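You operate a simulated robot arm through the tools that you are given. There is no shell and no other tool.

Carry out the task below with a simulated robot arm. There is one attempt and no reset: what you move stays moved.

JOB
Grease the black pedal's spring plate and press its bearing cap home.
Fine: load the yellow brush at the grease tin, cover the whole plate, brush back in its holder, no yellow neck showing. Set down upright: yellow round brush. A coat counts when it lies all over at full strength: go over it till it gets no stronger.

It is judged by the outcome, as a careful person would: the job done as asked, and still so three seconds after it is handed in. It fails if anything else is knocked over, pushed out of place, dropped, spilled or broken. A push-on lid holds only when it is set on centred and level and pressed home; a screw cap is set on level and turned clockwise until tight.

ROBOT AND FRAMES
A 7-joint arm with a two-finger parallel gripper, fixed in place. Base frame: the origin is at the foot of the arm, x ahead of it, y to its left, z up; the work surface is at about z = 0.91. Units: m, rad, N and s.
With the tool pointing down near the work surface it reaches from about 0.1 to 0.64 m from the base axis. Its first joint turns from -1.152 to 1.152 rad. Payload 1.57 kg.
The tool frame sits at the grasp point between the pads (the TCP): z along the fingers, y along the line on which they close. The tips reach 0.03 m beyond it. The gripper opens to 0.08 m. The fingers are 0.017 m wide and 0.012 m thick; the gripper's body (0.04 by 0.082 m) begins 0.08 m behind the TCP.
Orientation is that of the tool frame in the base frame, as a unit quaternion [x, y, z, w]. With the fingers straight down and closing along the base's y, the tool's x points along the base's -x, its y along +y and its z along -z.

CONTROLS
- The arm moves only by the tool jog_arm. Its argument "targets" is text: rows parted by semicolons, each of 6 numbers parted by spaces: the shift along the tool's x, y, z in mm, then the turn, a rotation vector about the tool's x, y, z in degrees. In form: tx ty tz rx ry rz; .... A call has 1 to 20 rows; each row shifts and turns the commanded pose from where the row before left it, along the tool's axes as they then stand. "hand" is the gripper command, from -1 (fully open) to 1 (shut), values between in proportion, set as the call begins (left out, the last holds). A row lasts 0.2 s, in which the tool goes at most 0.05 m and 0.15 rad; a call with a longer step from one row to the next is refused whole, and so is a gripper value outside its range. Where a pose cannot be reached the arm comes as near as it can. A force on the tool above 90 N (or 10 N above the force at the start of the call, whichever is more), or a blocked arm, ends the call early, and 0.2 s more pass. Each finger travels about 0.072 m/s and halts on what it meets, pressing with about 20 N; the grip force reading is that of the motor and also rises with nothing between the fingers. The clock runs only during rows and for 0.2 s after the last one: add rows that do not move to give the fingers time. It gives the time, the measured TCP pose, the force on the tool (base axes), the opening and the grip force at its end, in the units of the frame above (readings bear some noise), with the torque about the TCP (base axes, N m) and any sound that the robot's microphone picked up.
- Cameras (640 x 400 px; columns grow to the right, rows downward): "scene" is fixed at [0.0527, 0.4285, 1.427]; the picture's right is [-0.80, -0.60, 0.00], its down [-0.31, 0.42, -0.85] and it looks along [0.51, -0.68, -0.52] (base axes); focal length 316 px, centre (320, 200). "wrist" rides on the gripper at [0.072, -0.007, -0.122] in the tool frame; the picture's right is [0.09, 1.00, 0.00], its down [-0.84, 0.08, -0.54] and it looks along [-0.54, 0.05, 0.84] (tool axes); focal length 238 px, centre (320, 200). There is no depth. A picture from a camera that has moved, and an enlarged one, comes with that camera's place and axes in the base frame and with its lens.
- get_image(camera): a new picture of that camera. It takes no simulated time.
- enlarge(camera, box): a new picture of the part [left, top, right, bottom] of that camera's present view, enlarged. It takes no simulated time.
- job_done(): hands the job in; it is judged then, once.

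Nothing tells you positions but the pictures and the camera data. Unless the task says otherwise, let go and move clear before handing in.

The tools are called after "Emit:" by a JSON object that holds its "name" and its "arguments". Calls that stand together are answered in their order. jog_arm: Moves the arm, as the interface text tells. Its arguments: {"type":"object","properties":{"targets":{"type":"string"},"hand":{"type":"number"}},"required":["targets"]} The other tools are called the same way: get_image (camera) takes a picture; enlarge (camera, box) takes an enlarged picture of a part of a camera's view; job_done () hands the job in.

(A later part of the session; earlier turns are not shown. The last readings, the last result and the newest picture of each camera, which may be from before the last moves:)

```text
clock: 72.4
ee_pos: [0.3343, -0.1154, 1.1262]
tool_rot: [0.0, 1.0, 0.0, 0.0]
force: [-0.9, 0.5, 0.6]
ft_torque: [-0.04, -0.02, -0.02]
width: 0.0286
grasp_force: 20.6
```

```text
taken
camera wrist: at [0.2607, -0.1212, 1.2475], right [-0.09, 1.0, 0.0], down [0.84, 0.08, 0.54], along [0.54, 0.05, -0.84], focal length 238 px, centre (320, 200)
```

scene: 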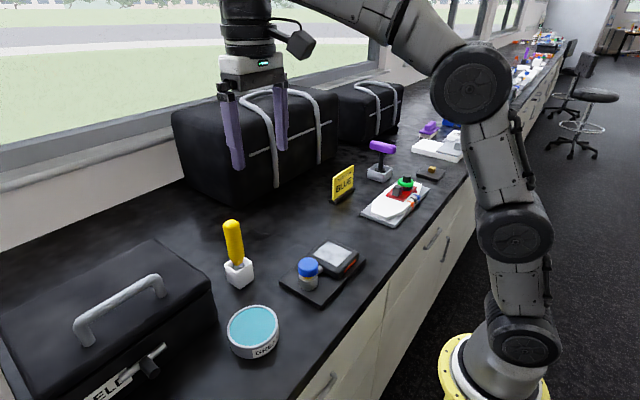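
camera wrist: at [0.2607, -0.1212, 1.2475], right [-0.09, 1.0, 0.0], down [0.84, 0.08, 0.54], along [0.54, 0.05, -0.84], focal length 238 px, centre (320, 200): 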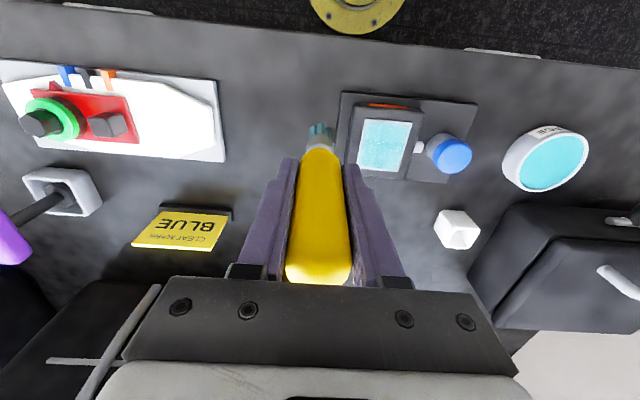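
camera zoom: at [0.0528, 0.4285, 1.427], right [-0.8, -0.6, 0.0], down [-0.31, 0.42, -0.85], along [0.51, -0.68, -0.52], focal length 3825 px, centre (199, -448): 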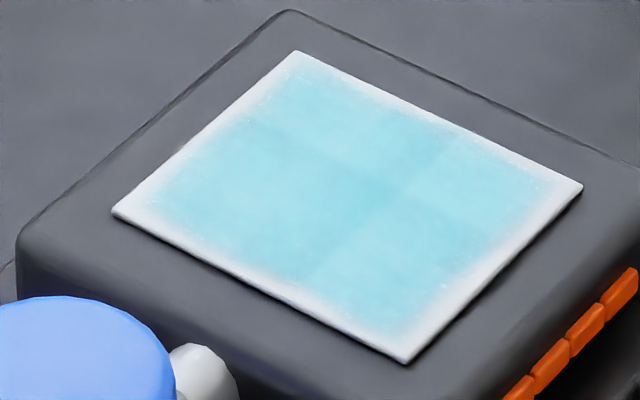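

The brush has tilted about 5–6° in the grip (bristles toward the base). I'll reload, then use y-direction strokes and pulls toward the base, which should straighten it.

Emit:
{"name": "jog_arm", "arguments": {"targets": "-5 41 0 0 0 0; -5 41 0 0 0 0; -5 41 0 0 0 0; -5 41 0 0 0 0; -5 41 0 0 0 0; -5 41 0 0 0 0; -4 40 0 0 0 0; -4 40 0 0 0 0; 0 0 35 0 0 0; 0 0 35 0 0 0; 0 0 8 0 0 0; 0 0 2 0 0 0; 0 0 1 0 0 0; 0 0 0 0 0 0"}}

Emit:
{"name": "enlarge", "arguments": {"camera": "scene", "box": [215, 270, 295, 350]}}

Emit:
{"name": "enlarge", "arguments": {"camera": "wrist", "box": [240, 50, 400, 180]}}

```text
clock: 75.4
ee_pos: [0.3715, 0.2101, 1.0464]
tool_rot: [0.0, 1.0, 0.0, 0.0]
force: [-0.8, -0.5, -0.8]
ft_torque: [0.0, 0.01, -0.01]
width: 0.0286
grasp_force: 20.4
```

```text
5.00 times, centred on (255, 310) of scene
camera zoom: at [0.0527, 0.4285, 1.427], right [-0.8, -0.6, 0.0], down [-0.31, 0.42, -0.85], along [0.51, -0.68, -0.52], focal length 1578 px, centre (645, -350)
```

zoom: 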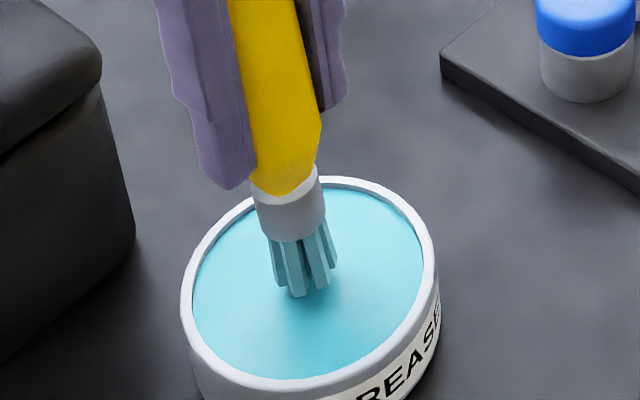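

```text
3.08 times, centred on (320, 115) of wrist
camera zoom: at [0.2991, 0.2052, 1.1662], right [-0.09, 1.0, 0.0], down [0.84, 0.08, 0.54], along [0.54, 0.05, -0.84], focal length 733 px, centre (320, 462)
```

zoom: 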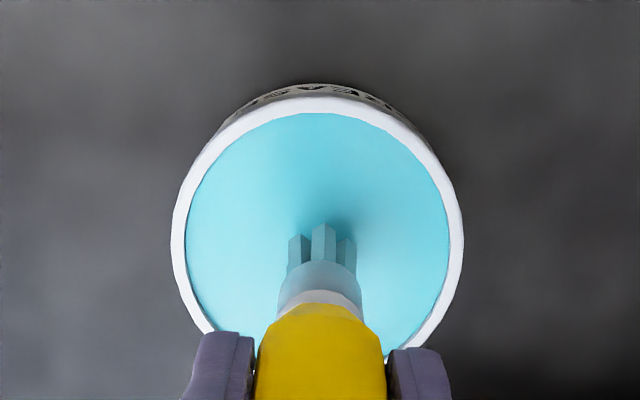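

Just above the grease. Lowering the last few millimetres to load.

Emit:
{"name": "jog_arm", "arguments": {"targets": "0 0 1 0 0 0; 0 0 1 0 0 0; 0 0 1 0 0 0; 0 0 1 0 0 0; 0 0 0 0 0 0; 0 0 0 0 0 0"}}

Emit:
{"name": "enlarge", "arguments": {"camera": "scene", "box": [215, 270, 295, 350]}}

```text
clock: 76.8
ee_pos: [0.3726, 0.2106, 1.0414]
tool_rot: [-0.001, 1.0, 0.0, 0.0]
force: [-0.3, 0.1, -1.5]
ft_torque: [0.03, -0.02, -0.01]
width: 0.0284
grasp_force: 19.6
```

```text
5.00 times, centred on (255, 310) of scene
camera zoom: at [0.0527, 0.4285, 1.427], right [-0.8, -0.6, 0.0], down [-0.31, 0.42, -0.85], along [0.51, -0.68, -0.52], focal length 1578 px, centre (645, -350)
```

zoom: 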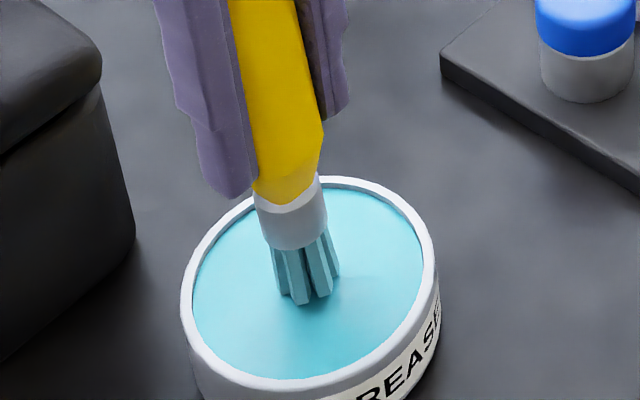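

Emit:
{"name": "jog_arm", "arguments": {"targets": "0 0 1 0 0 0; 0 0 1 0 0 0; 0 0 0 0 0 0; 0 0 0 0 0 0"}}

Emit:
{"name": "enlarge", "arguments": {"camera": "scene", "box": [215, 270, 295, 350]}}

```text
clock: 77.8
ee_pos: [0.3715, 0.2102, 1.0397]
tool_rot: [0.001, 1.0, 0.001, 0.002]
force: [-0.8, 0.0, 6.3]
ft_torque: [0.02, 0.0, -0.02]
width: 0.0286
grasp_force: 20.1
```

```text
5.00 times, centred on (255, 310) of scene
camera zoom: at [0.0526, 0.4285, 1.4271], right [-0.8, -0.6, 0.0], down [-0.31, 0.42, -0.85], along [0.51, -0.68, -0.52], focal length 1578 px, centre (645, -350)
```

zoom: 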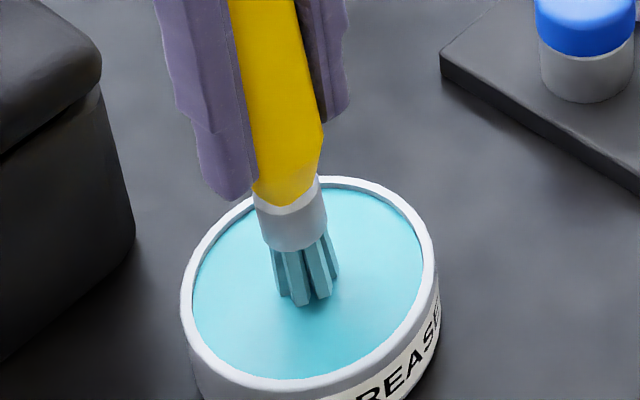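

Loaded again (6 N contact). I'll carry it back and use strokes along y from the plate's far side, offset for the tilt.

Emit:
{"name": "jog_arm", "arguments": {"targets": "0 0 -5 0 0 0; 0 0 -20 0 0 0; 0 0 -40 0 0 0; 0 0 -20 0 0 0; -4.6 -44 0 0 0 0; -4.6 -44 0 0 0 0; -4.6 -44 0 0 0 0; -4.6 -44 0 0 0 0; -4.6 -44 0 0 0 0; -4.6 -43 0 0 0 0; 0 0 40 0 0 0; 0 0 30 0 0 0; 0 0 0 0 0 0"}}

Emit:
{"name": "enlarge", "arguments": {"camera": "scene", "box": [290, 200, 370, 280]}}

Emit:
{"name": "enlarge", "arguments": {"camera": "wrist", "box": [240, 30, 400, 180]}}

```text
clock: 80.6
ee_pos: [0.3988, -0.0533, 1.0543]
tool_rot: [0.0, 1.0, -0.001, 0.001]
force: [0.1, 0.7, 0.0]
ft_torque: [0.0, 0.0, -0.02]
width: 0.0287
grasp_force: 20.2
```

```text
5.00 times, centred on (330, 240) of scene
camera zoom: at [0.0528, 0.4285, 1.427], right [-0.8, -0.6, 0.0], down [-0.31, 0.42, -0.85], along [0.51, -0.68, -0.52], focal length 1578 px, centre (270, 0)
```

zoom: 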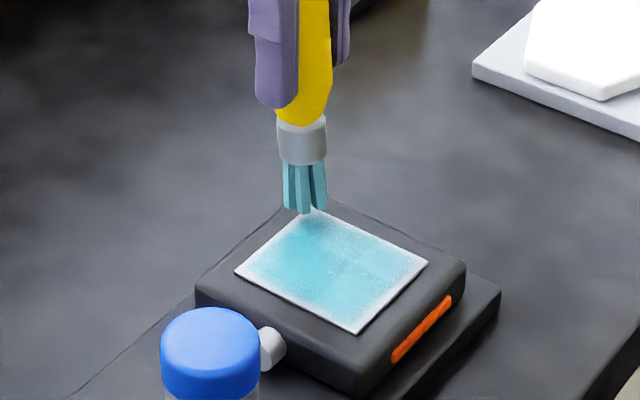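

```text
2.67 times, centred on (320, 105) of wrist
camera zoom: at [0.3254, -0.0585, 1.1747], right [-0.09, 1.0, 0.0], down [0.84, 0.08, 0.54], along [0.54, 0.05, -0.84], focal length 636 px, centre (320, 453)
```

zoom: 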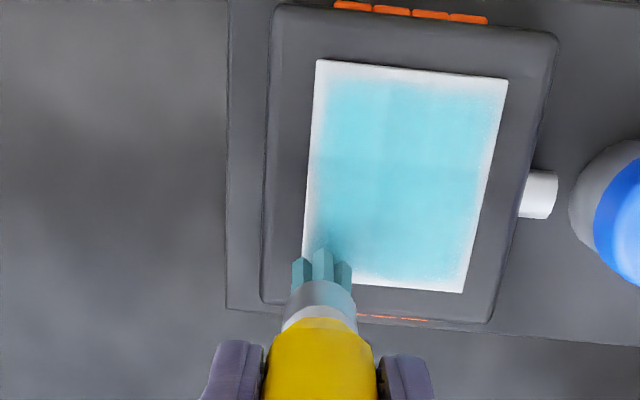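

The bristles are above the far right corner. Lowering to contact.

Emit:
{"name": "jog_arm", "arguments": {"targets": "0 0 5 0 0 0; 0 0 2 0 0 0; 0 0 1 0 0 0; 0 0 1 0 0 0; 0 0 0.7 0 0 0; 0 0 0 0 0 0"}}

```text
clock: 82.0
ee_pos: [0.4003, -0.052, 1.0446]
tool_rot: [-0.001, 1.0, 0.0, 0.001]
force: [-2.0, -0.1, 7.7]
ft_torque: [0.02, 0.19, 0.01]
width: 0.0281
grasp_force: 19.8
```

Contact at 8 N. Stroking along y, stepping toward the base.

Emit:
{"name": "jog_arm", "arguments": {"targets": "0 12 0 0 0 0; 0 12 0 0 0 0; 0 12 0 0 0 0; 0 10 0 0 0 0; 11 0 0 0 0 0; 0 -12 0 0 0 0; 0 -12 0 0 0 0; 0 -12 0 0 0 0; 0 -10 0 0 0 0; 11 0 0 0 0 0; 0 12 0 0 0 0; 0 12 0 0 0 0; 0 12 0 0 0 0; 0 10 0 0 0 0; 11 0 0 0 0 0; 0 -12 0 0 0 0; 0 -12 0 0 0 0; 0 -12 0 0 0 0; 0 -10 0 0 0 0"}}

Emit:
{"name": "enlarge", "arguments": {"camera": "scene", "box": [300, 210, 370, 280]}}

Emit:
{"name": "enlarge", "arguments": {"camera": "wrist", "box": [240, 30, 400, 180]}}

```text
clock: 86.0
ee_pos: [0.3686, -0.0513, 1.0457]
tool_rot: [0.0, 1.0, 0.0, 0.002]
force: [-0.3, 8.7, 26.1]
ft_torque: [0.86, -0.21, 0.07]
width: 0.0287
grasp_force: 19.6
```

```text
5.71 times, centred on (335, 245) of scene
camera zoom: at [0.0524, 0.4288, 1.427], right [-0.8, -0.6, 0.0], down [-0.31, 0.42, -0.85], along [0.51, -0.68, -0.52], focal length 1803 px, centre (234, -57)
```

zoom: 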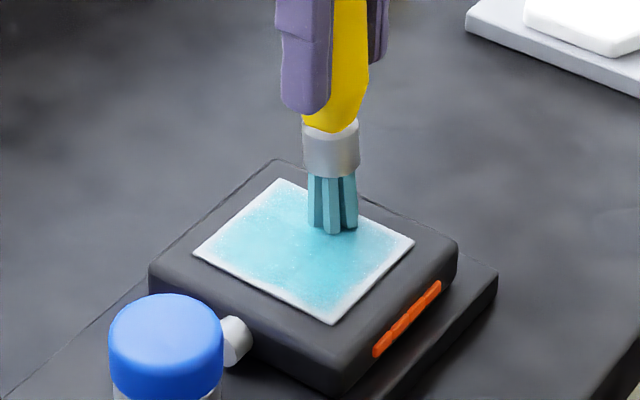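

```text
2.67 times, centred on (320, 105) of wrist
camera zoom: at [0.2938, -0.0577, 1.1663], right [-0.09, 1.0, 0.0], down [0.84, 0.08, 0.54], along [0.54, 0.05, -0.84], focal length 636 px, centre (320, 453)
```

zoom: 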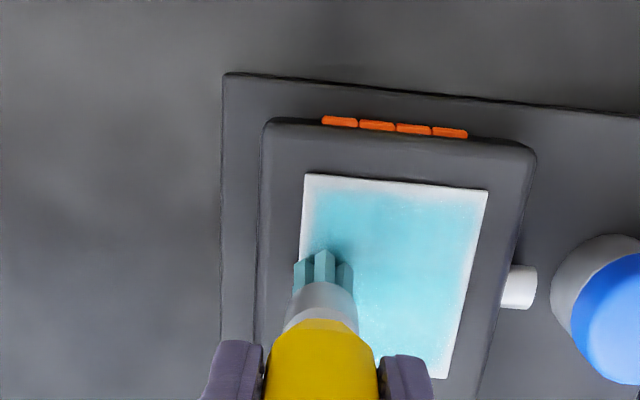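

Force is up to 26 N, so I'll ease off by 1 mm and continue the remaining lanes.

Emit:
{"name": "jog_arm", "arguments": {"targets": "0 0 -1 0 0 0; 11 0 0 0 0 0; 0 12 0 0 0 0; 0 12 0 0 0 0; 0 12 0 0 0 0; 0 10 0 0 0 0; 11 0 0 0 0 0; 0 -12 0 0 0 0; 0 -12 0 0 0 0; 0 -12 0 0 0 0; 0 -10 0 0 0 0; 6 0 0 0 0 0; 0 12 0 0 0 0; 0 12 0 0 0 0; 0 12 0 0 0 0; 0 10 0 0 0 0"}}

Emit:
{"name": "enlarge", "arguments": {"camera": "scene", "box": [300, 210, 370, 280]}}

Emit:
{"name": "enlarge", "arguments": {"camera": "wrist", "box": [200, 50, 360, 180]}}

```text
clock: 89.4
ee_pos: [0.339, -0.0058, 1.0452]
tool_rot: [0.0, 1.0, 0.0, -0.001]
force: [0.4, -0.9, 4.4]
ft_torque: [-0.15, -0.07, -0.01]
width: 0.0283
grasp_force: 20.2
```

```text
5.71 times, centred on (335, 245) of scene
camera zoom: at [0.0527, 0.4285, 1.427], right [-0.8, -0.6, 0.0], down [-0.31, 0.42, -0.85], along [0.51, -0.68, -0.52], focal length 1803 px, centre (234, -57)
```

zoom: 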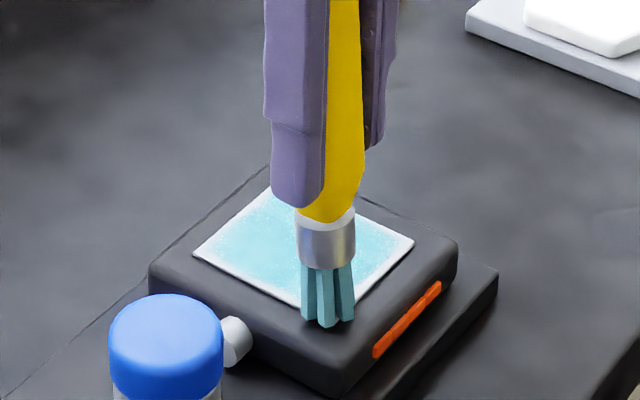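

```text
3.08 times, centred on (280, 115) of wrist
camera zoom: at [0.2657, -0.0114, 1.1665], right [-0.09, 1.0, 0.0], down [0.84, 0.08, 0.54], along [0.54, 0.05, -0.84], focal length 733 px, centre (443, 462)
```

zoom: 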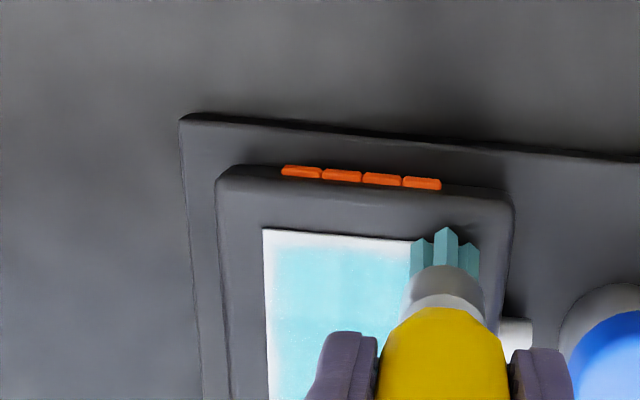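

I'll lift off and compare the coat with the previous view.

Emit:
{"name": "jog_arm", "arguments": {"targets": "0 0 -20 0 0 0; 0 0 -40 0 0 0; 0 -35 -15 0 0 0; 0 -40 0 0 0 0; 0 -35 0 0 0 0; 0 0 0 0 0 0"}}

Emit:
{"name": "enlarge", "arguments": {"camera": "scene", "box": [308, 237, 352, 270]}}

Emit:
{"name": "enlarge", "arguments": {"camera": "scene", "box": [270, 220, 370, 300]}}

Emit:
{"name": "enlarge", "arguments": {"camera": "wrist", "box": [320, 60, 480, 200]}}

```text
clock: 90.8
ee_pos: [0.339, -0.1175, 1.1206]
tool_rot: [0.0, 1.0, 0.0, 0.0]
force: [-0.7, 0.1, -0.3]
ft_torque: [-0.01, 0.01, -0.01]
width: 0.0284
grasp_force: 19.7
```

```text
12.12 times, centred on (330, 254) of scene
camera zoom: at [0.0528, 0.4285, 1.427], right [-0.8, -0.6, 0.0], down [-0.31, 0.42, -0.85], along [0.51, -0.68, -0.52], focal length 3825 px, centre (199, -448)
```

zoom: 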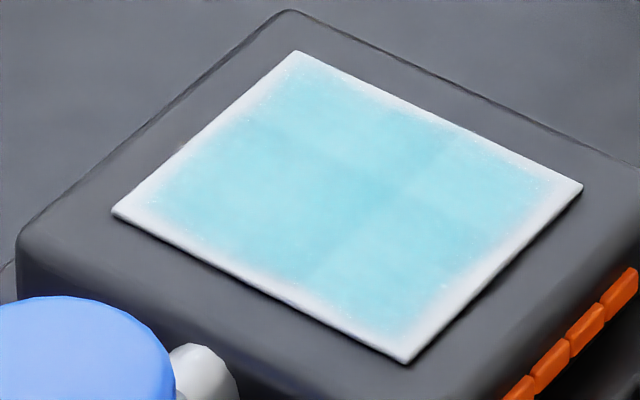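

```text
5.00 times, centred on (320, 260) of scene
camera zoom: at [0.0528, 0.4285, 1.427], right [-0.8, -0.6, 0.0], down [-0.31, 0.42, -0.85], along [0.51, -0.68, -0.52], focal length 1578 px, centre (320, -100)
```

zoom: 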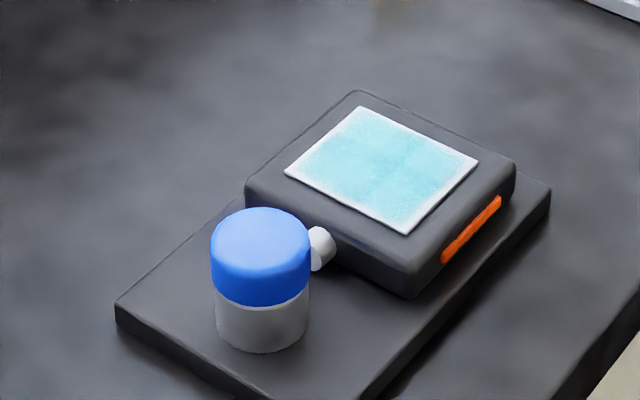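

```text
2.86 times, centred on (400, 130) of wrist
camera zoom: at [0.2654, -0.1227, 1.2421], right [-0.09, 1.0, 0.0], down [0.84, 0.08, 0.54], along [0.54, 0.05, -0.84], focal length 681 px, centre (91, 400)
```

zoom: 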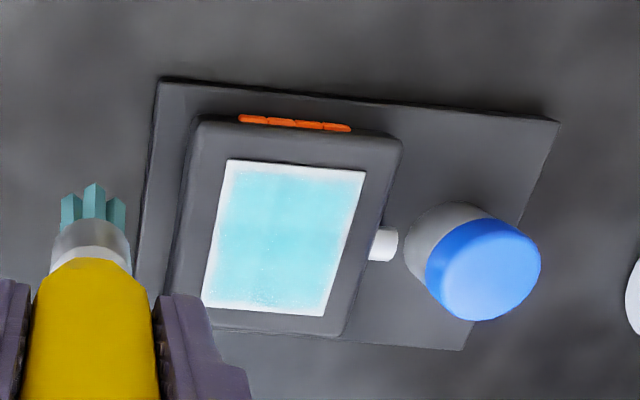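

All four quarters now look alike and even, and the bristles stay well loaded. To be sure that it's at full strength, I'll do another pass, pulling toward the base, which also straightens the brush, and then compare.

Emit:
{"name": "jog_arm", "arguments": {"targets": "-32 35 0 0 0 0; -31 35 0 0 0 0; 0 0 35 0 0 0; 0 0 31 0 0 0; 0 0 6 0 0 0; 0 0 2 0 0 0; 0 0 1 0 0 0; 0 0 1 0 0 0; 0 0 0 0 0 0"}}

```text
clock: 92.8
ee_pos: [0.402, -0.0461, 1.0445]
tool_rot: [-0.001, 1.0, 0.001, 0.0]
force: [0.4, -0.5, -0.4]
ft_torque: [-0.04, 0.02, 0.01]
width: 0.0286
grasp_force: 20.4
```

Emit:
{"name": "jog_arm", "arguments": {"targets": "0 0 1 0 0 0; 0 0 0.5 0 0 0; 0 0 0 0 0 0"}}

```text
clock: 93.6
ee_pos: [0.4025, -0.0456, 1.0444]
tool_rot: [0.0, 1.0, 0.0, 0.002]
force: [-2.0, -0.3, 14.5]
ft_torque: [0.0, 0.25, -0.03]
width: 0.0284
grasp_force: 20.0
```

Contact at 14 N. Pulling toward the base in lanes, lifting for the return.

Emit:
{"name": "jog_arm", "arguments": {"targets": "12 0 0 0 0 0; 12 0 0 0 0 0; 12 0 0 0 0 0; 12 0 0 0 0 0; 10 0 0 0 0 0; 0 0 -6 0 0 0; -29 8 0 0 0 0; -29 8 0 0 0 0; 0 0 6 0 0 0; 12 0 0 0 0 0; 12 0 0 0 0 0; 12 0 0 0 0 0; 12 0 0 0 0 0; 10 0 0 0 0 0"}}

Emit:
{"name": "enlarge", "arguments": {"camera": "scene", "box": [300, 200, 370, 280]}}

Emit:
{"name": "enlarge", "arguments": {"camera": "wrist", "box": [200, 50, 360, 180]}}

```text
clock: 96.6
ee_pos: [0.3458, -0.0305, 1.0451]
tool_rot: [0.0, 1.0, 0.0, 0.003]
force: [7.6, 0.2, 21.1]
ft_torque: [0.04, -0.82, -0.03]
width: 0.0283
grasp_force: 20.1
```

```text
5.00 times, centred on (335, 240) of scene
camera zoom: at [0.0527, 0.4286, 1.427], right [-0.8, -0.6, 0.0], down [-0.31, 0.42, -0.85], along [0.51, -0.68, -0.52], focal length 1578 px, centre (245, 0)
```

zoom: 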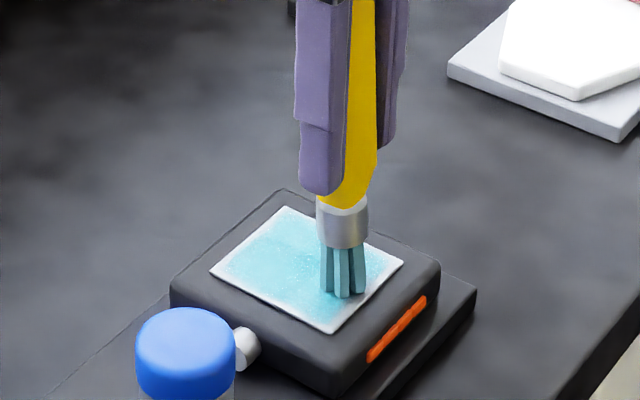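

```text
3.08 times, centred on (280, 115) of wrist
camera zoom: at [0.2712, -0.0361, 1.1654], right [-0.09, 1.0, 0.0], down [0.83, 0.08, 0.55], along [0.54, 0.05, -0.84], focal length 733 px, centre (443, 462)
```

zoom: 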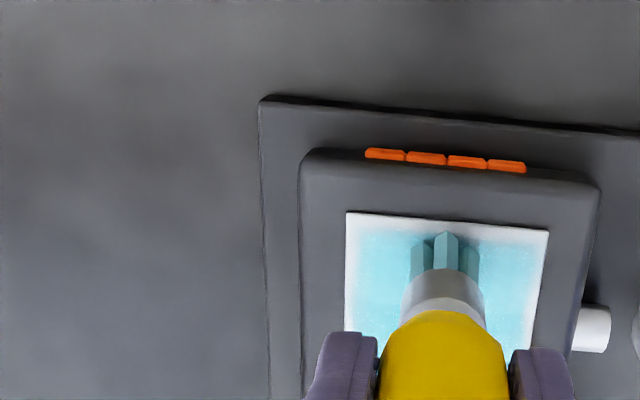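

The pulls are straightening the brush (tip offset has shrunk). Two more pulls on the left part.

Emit:
{"name": "jog_arm", "arguments": {"targets": "0 0 -6 0 0 0; -29 8 0 0 0 0; -27 8 0 0 0 0; 0 0 6 0 0 0; 12 0 0 0 0 0; 12 0 0 0 0 0; 12 0 0 0 0 0; 12 0 0 0 0 0; 10 0 0 0 0 0; 0 0 -6 0 0 0; -29 4 0 0 0 0; -27 3 0 0 0 0; 0 0 6 0 0 0; 12 0 0 0 0 0; 12 0 0 0 0 0; 12 0 0 0 0 0; 12 0 0 0 0 0; 10 0 0 0 0 0"}}

Emit:
{"name": "enlarge", "arguments": {"camera": "scene", "box": [300, 200, 370, 280]}}

Emit:
{"name": "enlarge", "arguments": {"camera": "wrist", "box": [200, 50, 360, 180]}}

```text
clock: 100.4
ee_pos: [0.3416, -0.0069, 1.044]
tool_rot: [0.0, 1.0, 0.0, 0.003]
force: [6.0, 0.6, 18.5]
ft_torque: [0.0, -0.86, 0.0]
width: 0.0284
grasp_force: 20.2
```

```text
5.00 times, centred on (335, 240) of scene
camera zoom: at [0.0527, 0.4285, 1.427], right [-0.8, -0.6, 0.0], down [-0.31, 0.42, -0.85], along [0.51, -0.68, -0.52], focal length 1578 px, centre (245, 0)
```

zoom: 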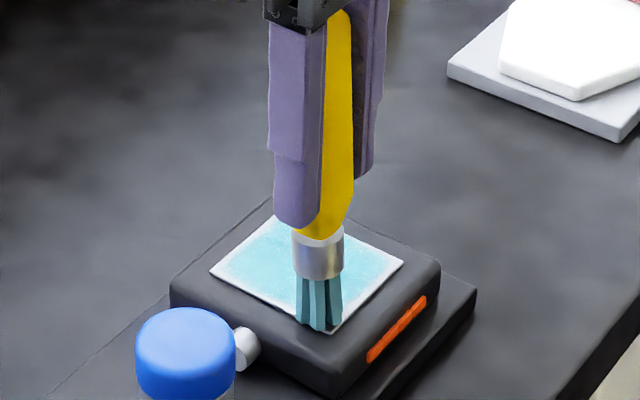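

```text
3.08 times, centred on (280, 115) of wrist
camera zoom: at [0.2673, -0.0129, 1.1651], right [-0.09, 1.0, 0.0], down [0.83, 0.08, 0.55], along [0.55, 0.05, -0.84], focal length 733 px, centre (443, 462)
```

zoom: 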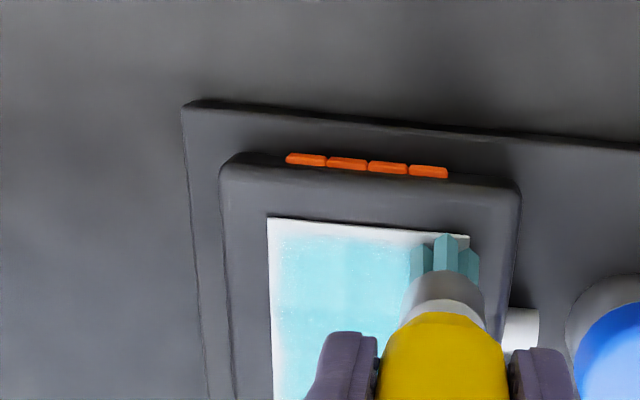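

The brush is nearly straight again. I'll lift away and compare the coat with the previous view.

Emit:
{"name": "jog_arm", "arguments": {"targets": "0 0 -20 0 0 0; 0 0 -40 0 0 0; 0 -35 -15 0 0 0; 0 -40 0 0 0 0; 0 -35 0 0 0 0; 0 0 0 0 0 0"}}

Emit:
{"name": "enlarge", "arguments": {"camera": "scene", "box": [308, 237, 352, 270]}}

Emit:
{"name": "enlarge", "arguments": {"camera": "scene", "box": [330, 120, 430, 240]}}

Emit:
{"name": "enlarge", "arguments": {"camera": "wrist", "box": [320, 60, 480, 200]}}

```text
clock: 101.8
ee_pos: [0.3411, -0.1175, 1.1173]
tool_rot: [0.0, 1.0, 0.001, 0.0]
force: [-0.3, -0.4, -0.4]
ft_torque: [-0.05, -0.01, 0.01]
width: 0.0282
grasp_force: 19.6
```

```text
12.12 times, centred on (330, 254) of scene
camera zoom: at [0.0528, 0.4285, 1.427], right [-0.8, -0.6, 0.0], down [-0.31, 0.42, -0.85], along [0.51, -0.68, -0.52], focal length 3825 px, centre (199, -448)
```

zoom: 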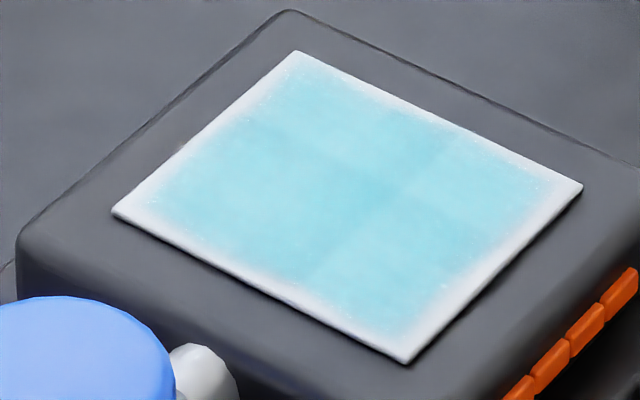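

```text
3.33 times, centred on (380, 180) of scene
camera zoom: at [0.0528, 0.4285, 1.427], right [-0.8, -0.6, 0.0], down [-0.31, 0.42, -0.85], along [0.51, -0.68, -0.52], focal length 1052 px, centre (120, 267)
```

zoom: 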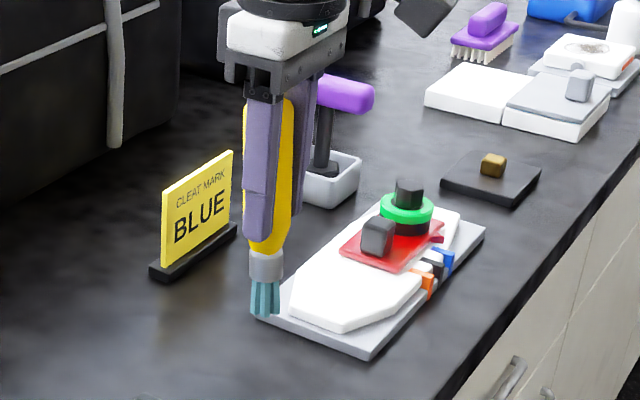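

```text
2.86 times, centred on (400, 130) of wrist
camera zoom: at [0.2673, -0.1239, 1.2392], right [-0.09, 1.0, 0.0], down [0.84, 0.08, 0.54], along [0.54, 0.05, -0.84], focal length 681 px, centre (91, 400)
```

zoom: 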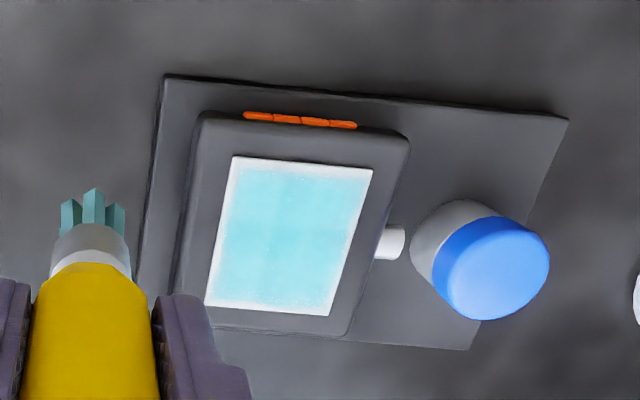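

Let me look at the coat at high magnification for evenness.

Emit:
{"name": "enlarge", "arguments": {"camera": "wrist", "box": [385, 110, 455, 175]}}

Emit:
{"name": "enlarge", "arguments": {"camera": "scene", "box": [322, 244, 338, 258]}}

```text
6.15 times, centred on (420, 142) of wrist
camera zoom: at [0.2673, -0.1239, 1.2392], right [-0.09, 1.0, 0.0], down [0.84, 0.08, 0.54], along [0.54, 0.05, -0.84], focal length 1467 px, centre (-295, 554)
```

zoom: 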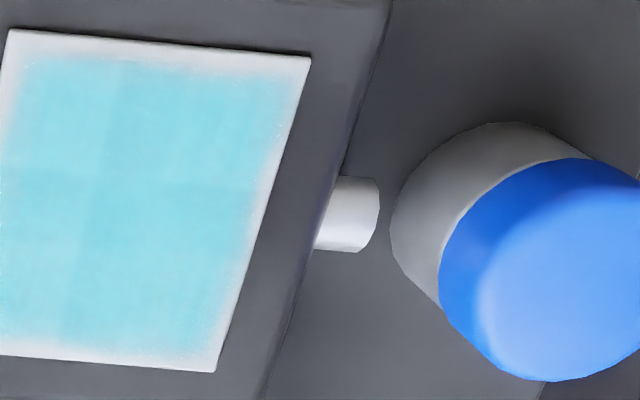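

```text
16.00 times, centred on (330, 251) of scene
camera zoom: at [0.0528, 0.4285, 1.427], right [-0.8, -0.6, 0.0], down [-0.31, 0.42, -0.85], along [0.51, -0.68, -0.52], focal length 5048 px, centre (160, -616)
```

zoom: 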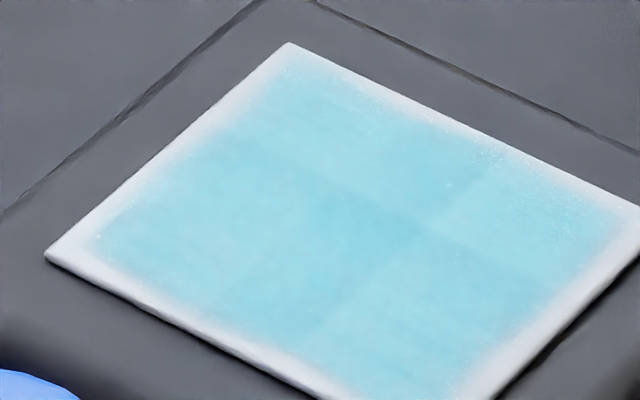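

The coat seems a touch lighter toward the near right corner (A), where the contact was light before. I'll go back and work that corner and the near strip with firm contact.

Emit:
{"name": "jog_arm", "arguments": {"targets": "0 33 0 0 0 0; 0 33 0 0 0 0; 0 0 35 0 0 0; 0 0 30 0 0 0; 0 0 5 0 0 0; 0 0 1 0 0 0; 0 0 1 0 0 0; 0 0 1 0 0 0; 0 0 0.5 0 0 0; 0 0 0 0 0 0"}}

```text
clock: 104.0
ee_pos: [0.3397, -0.0512, 1.0442]
tool_rot: [0.0, 1.0, 0.0, 0.001]
force: [-1.7, 0.1, 4.6]
ft_torque: [0.01, 0.05, 0.01]
width: 0.0283
grasp_force: 19.7
```

In contact. Adding slight pressure and stroking along y over the near strips.

Emit:
{"name": "jog_arm", "arguments": {"targets": "0 0 1 0 0 0; 0 11 0 0 0 0; 0 11 0 0 0 0; 0 11 0 0 0 0; 0 11 0 0 0 0; -8 0 0 0 0 0; 0 -11 0 0 0 0; 0 -11 0 0 0 0; 0 -11 0 0 0 0; 0 -11 0 0 0 0; -8 0 0 0 0 0; 0 11 0 0 0 0; 0 11 0 0 0 0; 0 11 0 0 0 0; 0 11 0 0 0 0"}}

Emit:
{"name": "jog_arm", "arguments": {"targets": "0 0 0.3 0 0 0; -8 0 0 0 0 0; 0 -11 0 0 0 0; 0 -11 0 0 0 0; 0 -11 0 0 0 0; 0 -11 0 0 0 0; -8 0 0 0 0 0; 0 11 0 0 0 0; 0 11 0 0 0 0; 0 11 0 0 0 0; 0 11 0 0 0 0; -8 0 0 0 0 0; 0 -11 0 0 0 0; 0 -11 0 0 0 0; 0 -11 0 0 0 0; 0 -11 0 0 0 0"}}

Emit:
{"name": "enlarge", "arguments": {"camera": "scene", "box": [300, 200, 370, 280]}}

```text
clock: 107.2
ee_pos: [0.3559, -0.0065, 1.0435]
tool_rot: [0.0, 1.0, 0.0, 0.0]
force: [0.1, -4.0, 10.9]
ft_torque: [-0.36, -0.09, -0.01]
width: 0.0283
grasp_force: 20.3
```

```text
clock: 110.6
ee_pos: [0.3799, -0.0507, 1.0438]
tool_rot: [0.001, 1.0, 0.0, 0.002]
force: [-0.4, 4.4, 14.8]
ft_torque: [0.48, -0.12, 0.06]
width: 0.0283
grasp_force: 19.8
```

```text
5.00 times, centred on (335, 240) of scene
camera zoom: at [0.0526, 0.4287, 1.427], right [-0.8, -0.6, 0.0], down [-0.31, 0.42, -0.85], along [0.51, -0.68, -0.52], focal length 1578 px, centre (245, 0)
```

zoom: 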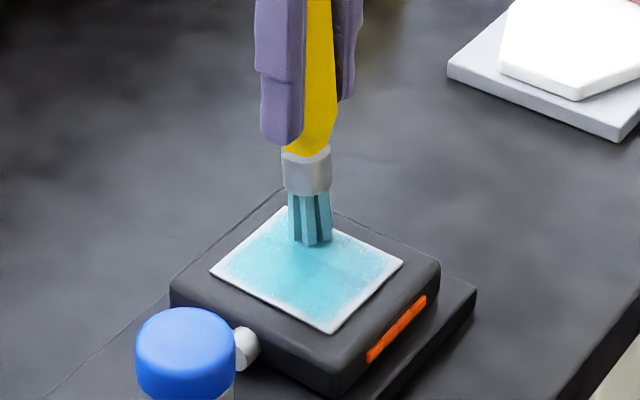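

Contact stays good at 10–15 N. I'll finish the far strips and also pass along both side edges.

Emit:
{"name": "jog_arm", "arguments": {"targets": "-8 0 0 0 0 0; 0 11 0 0 0 0; 0 11 0 0 0 0; 0 11 0 0 0 0; 0 11 0 0 0 0; -7 0 0 0 0 0; 0 -11 0 0 0 0; 0 -11 0 0 0 0; 0 -11 0 0 0 0; 0 -12 0 0 0 0; 12 0 0 0 0 0; 12 0 0 0 0 0; 12 0 0 0 0 0; 12 0 0 0 0 0; 10 0 0 0 0 0"}}

Emit:
{"name": "jog_arm", "arguments": {"targets": "0 11 0 0 0 0; 0 11 0 0 0 0; 0 11 0 0 0 0; 0 12 0 0 0 0; 0 0 -6 0 0 0; -29 2 0 0 0 0; -27 2 0 0 0 0; 0 0 6 0 0 0; 12 0 0 0 0 0; 12 0 0 0 0 0; 12 0 0 0 0 0; 12 0 0 0 0 0; 10 0 0 0 0 0"}}

Emit:
{"name": "jog_arm", "arguments": {"targets": "0 0 -20 0 0 0; 0 0 -40 0 0 0; 0 -35 -15 0 0 0; 0 -40 0 0 0 0; 0 -40 0 0 0 0; 0 0 0 0 0 0"}}

Emit:
{"name": "enlarge", "arguments": {"camera": "scene", "box": [308, 237, 352, 270]}}

Emit:
{"name": "enlarge", "arguments": {"camera": "scene", "box": [322, 244, 338, 258]}}

Emit:
{"name": "enlarge", "arguments": {"camera": "wrist", "box": [380, 100, 460, 180]}}

```text
clock: 113.8
ee_pos: [0.3355, -0.0516, 1.043]
tool_rot: [0.0, 1.0, 0.0, 0.0]
force: [-0.5, -0.1, -0.1]
ft_torque: [0.02, -0.01, -0.03]
width: 0.0284
grasp_force: 20.2
```

```text
clock: 116.6
ee_pos: [0.3351, -0.0026, 1.0426]
tool_rot: [0.0, 1.0, 0.0, 0.001]
force: [0.3, 0.8, 3.2]
ft_torque: [0.02, -0.15, -0.04]
width: 0.0288
grasp_force: 20.0
```

```text
clock: 118.0
ee_pos: [0.3362, -0.119, 1.1179]
tool_rot: [-0.001, 1.0, 0.0, 0.0]
force: [-0.1, -0.2, -0.7]
ft_torque: [-0.03, 0.0, 0.02]
width: 0.0286
grasp_force: 20.5
```

```text
12.12 times, centred on (330, 254) of scene
camera zoom: at [0.0528, 0.4285, 1.427], right [-0.8, -0.6, 0.0], down [-0.31, 0.42, -0.85], along [0.51, -0.68, -0.52], focal length 3825 px, centre (199, -448)
```

zoom: 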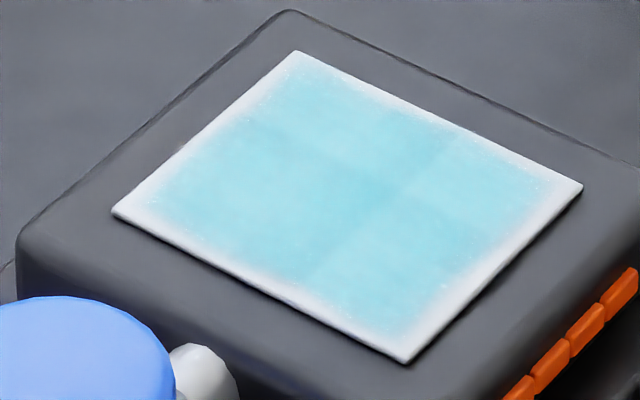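

```text
16.00 times, centred on (330, 251) of scene
camera zoom: at [0.0528, 0.4285, 1.427], right [-0.8, -0.6, 0.0], down [-0.31, 0.42, -0.85], along [0.51, -0.68, -0.52], focal length 5048 px, centre (160, -616)
```

zoom: 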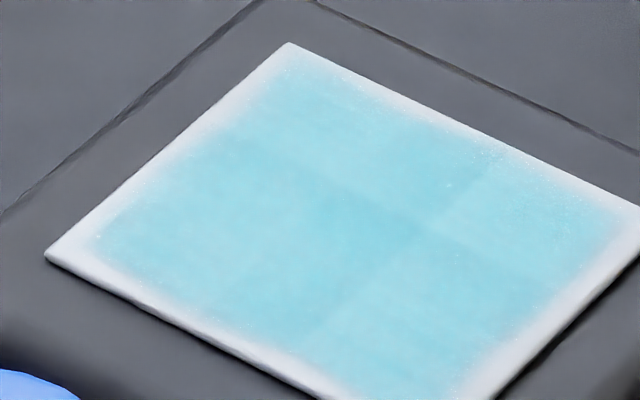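

```text
5.00 times, centred on (420, 140) of wrist
camera zoom: at [0.2624, -0.1239, 1.24], right [-0.09, 1.0, 0.0], down [0.84, 0.08, 0.54], along [0.54, 0.05, -0.84], focal length 1192 px, centre (-180, 500)
```

zoom: 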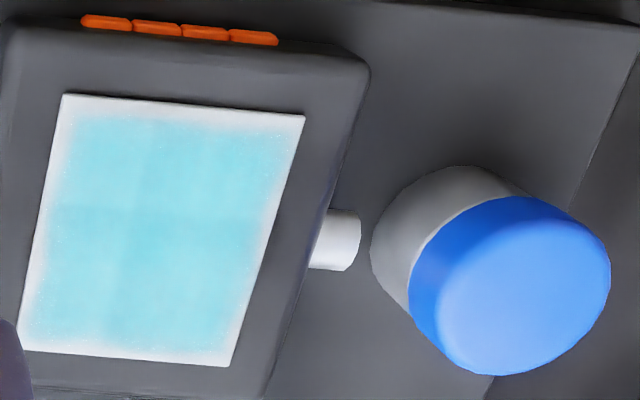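

The coat looks unchanged by the last pass, so it has reached full strength inside. I'll check the brush's tilt and loading, then do one well-loaded firm pass round the edges to make sure that the border is covered too.

Emit:
{"name": "enlarge", "arguments": {"camera": "scene", "box": [335, 130, 415, 220]}}

Emit:
{"name": "get_image", "arguments": {"camera": "wrist"}}

```text
4.44 times, centred on (375, 175) of scene
camera zoom: at [0.0528, 0.4285, 1.427], right [-0.8, -0.6, 0.0], down [-0.31, 0.42, -0.85], along [0.51, -0.68, -0.52], focal length 1402 px, centre (76, 311)
```

zoom: 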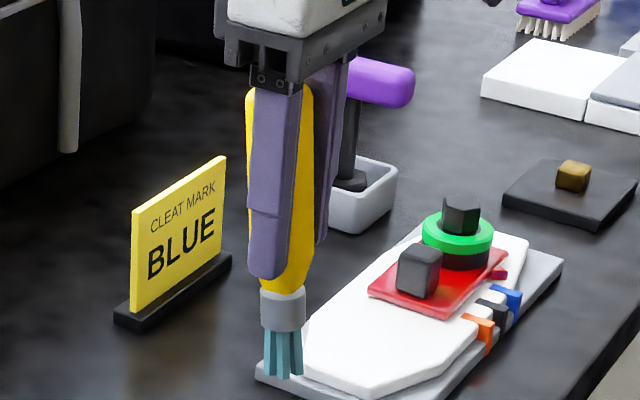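

```text
taken
camera wrist: at [0.2624, -0.1239, 1.24], right [-0.09, 1.0, 0.0], down [0.84, 0.08, 0.54], along [0.54, 0.05, -0.84], focal length 238 px, centre (320, 200)
```

wrist: 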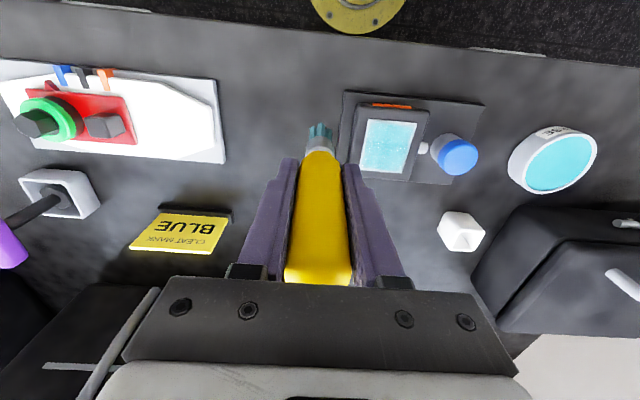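

The brush is tilted about 4° now and still tinted. I'll reload once more for the final edge pass.

Emit:
{"name": "jog_arm", "arguments": {"targets": "-4.2 41 0 0 0 0; -4.2 41 0 0 0 0; -4.2 41 0 0 0 0; -4.2 41 0 0 0 0; -4.2 41 0 0 0 0; -4.2 41 0 0 0 0; -4.2 41 0 0 0 0; -4.2 42 0 0 0 0; 0 0 35 0 0 0; 0 0 30 0 0 0; 0 0 9 0 0 0; 0 0 2 0 0 0; 0 0 1 0 0 0; 0 0 0 0 0 0"}}

Emit:
{"name": "enlarge", "arguments": {"camera": "scene", "box": [215, 270, 295, 350]}}

```text
clock: 121.0
ee_pos: [0.3692, 0.2111, 1.0411]
tool_rot: [0.0, 1.0, 0.0, 0.0]
force: [-0.8, -0.2, -1.2]
ft_torque: [0.02, 0.03, 0.03]
width: 0.0283
grasp_force: 20.2
```

```text
5.00 times, centred on (255, 310) of scene
camera zoom: at [0.0527, 0.4285, 1.427], right [-0.8, -0.6, 0.0], down [-0.31, 0.42, -0.85], along [0.51, -0.68, -0.52], focal length 1578 px, centre (645, -350)
```

zoom: 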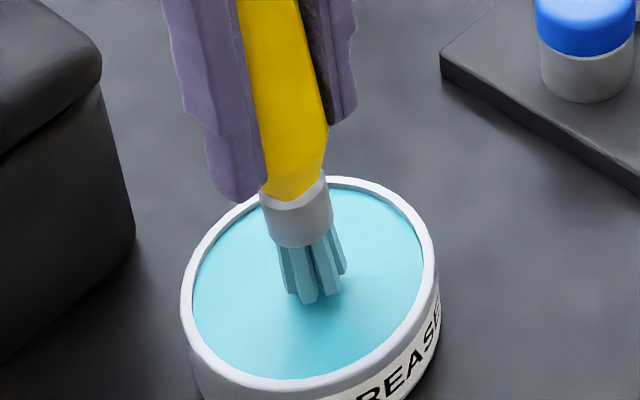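

Emit:
{"name": "jog_arm", "arguments": {"targets": "0 0 1 0 0 0; 0 0 1 0 0 0; 0 0 1 0 0 0; 0 0 1 0 0 0; 0 0 0 0 0 0"}}

Emit:
{"name": "enlarge", "arguments": {"camera": "scene", "box": [215, 270, 295, 350]}}

```text
clock: 122.2
ee_pos: [0.369, 0.2111, 1.0373]
tool_rot: [0.0, 1.0, 0.0, 0.0]
force: [0.2, -0.5, 2.1]
ft_torque: [-0.01, 0.03, 0.0]
width: 0.0284
grasp_force: 20.2
```

```text
5.00 times, centred on (255, 310) of scene
camera zoom: at [0.0527, 0.4285, 1.427], right [-0.8, -0.6, 0.0], down [-0.31, 0.42, -0.85], along [0.51, -0.68, -0.52], focal length 1578 px, centre (645, -350)
```

zoom: 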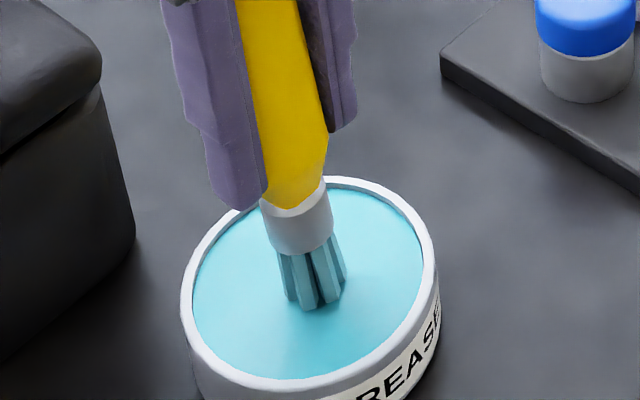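

Touching lightly; a bit more pressure, then lift and go to the plate's far right corner for a firm perimeter pass.

Emit:
{"name": "jog_arm", "arguments": {"targets": "0 0 1 0 0 0; 0 0 0 0 0 0; 0 0 -6 0 0 0; 0 0 -20 0 0 0; 0 0 -40 0 0 0; 0 0 -20 0 0 0; -5.2 -45 0 0 0 0; -5.2 -45 0 0 0 0; -5.2 -45 0 0 0 0; -5.2 -45 0 0 0 0; -5.2 -45 0 0 0 0; -5.2 -45 0 0 0 0; 0 0 40 0 0 0; 0 0 30 0 0 0; 0 0 0 0 0 0"}}

Emit:
{"name": "enlarge", "arguments": {"camera": "scene", "box": [290, 200, 370, 280]}}

Emit:
{"name": "enlarge", "arguments": {"camera": "wrist", "box": [240, 30, 400, 180]}}

```text
clock: 125.4
ee_pos: [0.3991, -0.0578, 1.0495]
tool_rot: [0.0, 1.0, 0.0, 0.0]
force: [-0.4, 0.3, -0.8]
ft_torque: [0.0, -0.01, 0.04]
width: 0.0283
grasp_force: 19.9
```

```text
5.00 times, centred on (330, 240) of scene
camera zoom: at [0.0528, 0.4285, 1.427], right [-0.8, -0.6, 0.0], down [-0.31, 0.42, -0.85], along [0.51, -0.68, -0.52], focal length 1578 px, centre (270, 0)
```

zoom: 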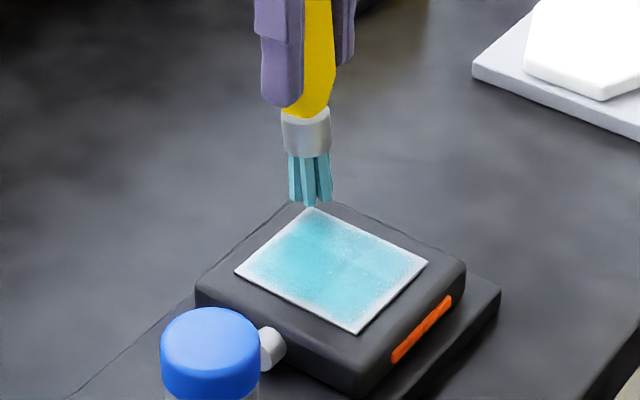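

```text
2.67 times, centred on (320, 105) of wrist
camera zoom: at [0.3263, -0.0639, 1.1721], right [-0.09, 1.0, 0.0], down [0.84, 0.08, 0.54], along [0.54, 0.05, -0.84], focal length 636 px, centre (320, 453)
```

zoom: 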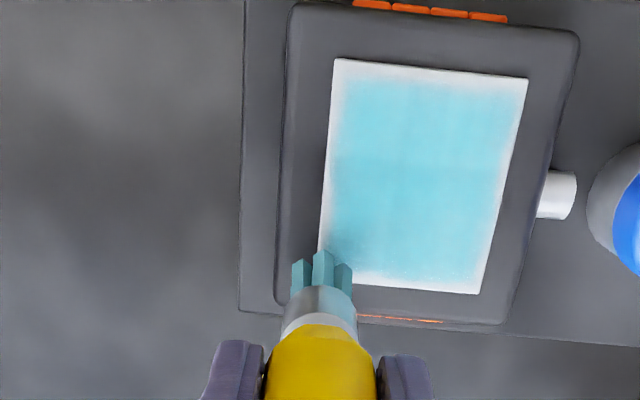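

The bristles are centred on the plate's edge at corner D. Lowering to firm contact, then along the far edge, the left edge and the near edge.

Emit:
{"name": "jog_arm", "arguments": {"targets": "0 0 5 0 0 0; 0 0 2 0 0 0; 0 0 1 0 0 0; 0 0 1 0 0 0; 0 0 0 0 0 0"}}

```text
clock: 126.6
ee_pos: [0.3984, -0.0572, 1.0429]
tool_rot: [0.0, 1.0, -0.001, 0.0]
force: [0.1, 0.8, 0.0]
ft_torque: [-0.03, 0.01, 0.0]
width: 0.0284
grasp_force: 19.3
```

Emit:
{"name": "jog_arm", "arguments": {"targets": "0 0 1 0 0 0; 0 0 1 0 0 0; 0 0 0 0 0 0"}}

```text
clock: 127.4
ee_pos: [0.4002, -0.0585, 1.0428]
tool_rot: [0.001, 1.0, -0.001, 0.001]
force: [-0.7, 0.9, 8.2]
ft_torque: [0.09, 0.15, -0.01]
width: 0.0283
grasp_force: 19.8
```

Emit:
{"name": "jog_arm", "arguments": {"targets": "0 0 0.5 0 0 0; 0 11 0 0 0 0; 0 11 0 0 0 0; 0 11 0 0 0 0; 0 11 0 0 0 0; 0 11 0 0 0 0; 11 0 0 0 0 0; 11 0 0 0 0 0; 11 0 0 0 0 0; 11 0 0 0 0 0; 11 0 0 0 0 0; 8 0 0 0 0 0; 0 -11 0 0 0 0; 0 -11 0 0 0 0; 0 -11 0 0 0 0; 0 -11 0 0 0 0; 0 -10 0 0 0 0"}}

Emit:
{"name": "enlarge", "arguments": {"camera": "scene", "box": [300, 210, 370, 280]}}

Emit:
{"name": "enlarge", "arguments": {"camera": "wrist", "box": [240, 50, 400, 180]}}

```text
clock: 131.0
ee_pos: [0.336, -0.0581, 1.0415]
tool_rot: [0.0, 1.0, -0.001, 0.001]
force: [-0.3, 9.2, 25.5]
ft_torque: [0.88, -0.35, 0.16]
width: 0.0287
grasp_force: 20.2
```

```text
5.71 times, centred on (335, 245) of scene
camera zoom: at [0.0525, 0.4288, 1.4269], right [-0.8, -0.6, 0.0], down [-0.31, 0.42, -0.85], along [0.51, -0.68, -0.52], focal length 1803 px, centre (234, -57)
```

zoom: 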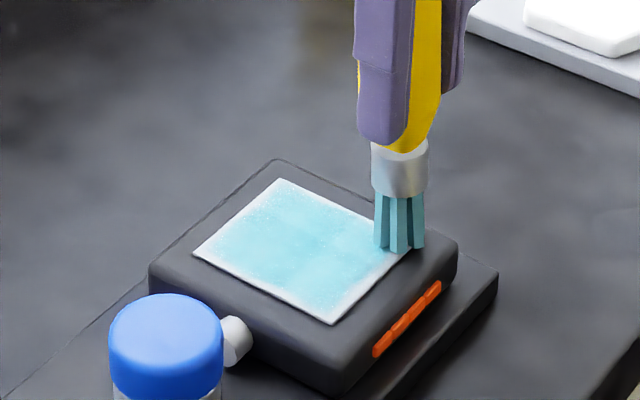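

```text
3.08 times, centred on (320, 115) of wrist
camera zoom: at [0.2631, -0.0638, 1.1625], right [-0.09, 1.0, 0.0], down [0.84, 0.08, 0.54], along [0.54, 0.05, -0.84], focal length 733 px, centre (320, 462)
```

zoom: 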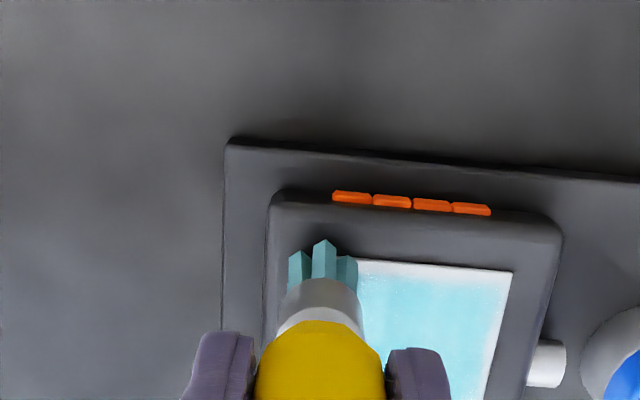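

The border stays the same even with a firm pass right on the edge, so it isn't something more brushing changes. I'll finish with the right edge, which also straightens the brush.

Emit:
{"name": "jog_arm", "arguments": {"targets": "0 0 -7 0 0 0; -29 0 0 0 0 0; -33 2 0 0 0 0; 0 0 6.5 0 0 0; 11 0 0 0 0 0; 11 0 0 0 0 0; 11 0 0 0 0 0; 11 0 0 0 0 0; 11 0 0 0 0 0; 7 0 0 0 0 0; 0 0 -7 0 0 0; -29 8 0 0 0 0; -33 7 0 0 0 0; 0 0 7 0 0 0; 11 0 0 0 0 0; 11 0 0 0 0 0; 11 0 0 0 0 0; 11 0 0 0 0 0; 11 0 0 0 0 0"}}

Emit:
{"name": "jog_arm", "arguments": {"targets": "0 0 -7 0 0 0; -29 8 0 0 0 0; -26 7 0 0 0 0; 0 0 7 0 0 0; 11 0 0 0 0 0; 11 0 0 0 0 0; 11 0 0 0 0 0; 11 0 0 0 0 0; 11 0 0 0 0 0; 0 0 -7 0 0 0; -29 8 0 0 0 0; -26 7 0 0 0 0; 0 0 7 0 0 0; 11 0 0 0 0 0; 11 0 0 0 0 0; 11 0 0 0 0 0; 11 0 0 0 0 0; 11 0 0 0 0 0"}}

Emit:
{"name": "enlarge", "arguments": {"camera": "scene", "box": [300, 200, 370, 280]}}

```text
clock: 135.0
ee_pos: [0.3425, -0.0412, 1.0409]
tool_rot: [0.001, 1.0, 0.001, 0.0]
force: [1.1, 0.5, 2.9]
ft_torque: [0.04, -0.12, 0.01]
width: 0.0282
grasp_force: 20.2
```

```text
clock: 138.8
ee_pos: [0.344, -0.0118, 1.0428]
tool_rot: [0.0, 1.0, -0.001, 0.001]
force: [1.4, 0.1, 6.5]
ft_torque: [0.0, -0.32, -0.02]
width: 0.0283
grasp_force: 20.1
```

```text
5.00 times, centred on (335, 240) of scene
camera zoom: at [0.0527, 0.4285, 1.427], right [-0.8, -0.6, 0.0], down [-0.31, 0.42, -0.85], along [0.51, -0.68, -0.52], focal length 1578 px, centre (245, 0)
```

zoom: 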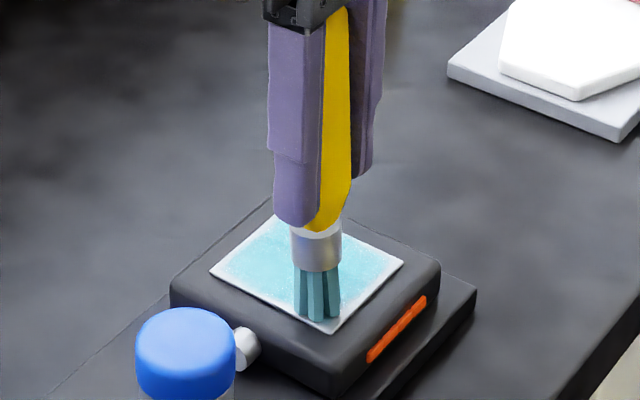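

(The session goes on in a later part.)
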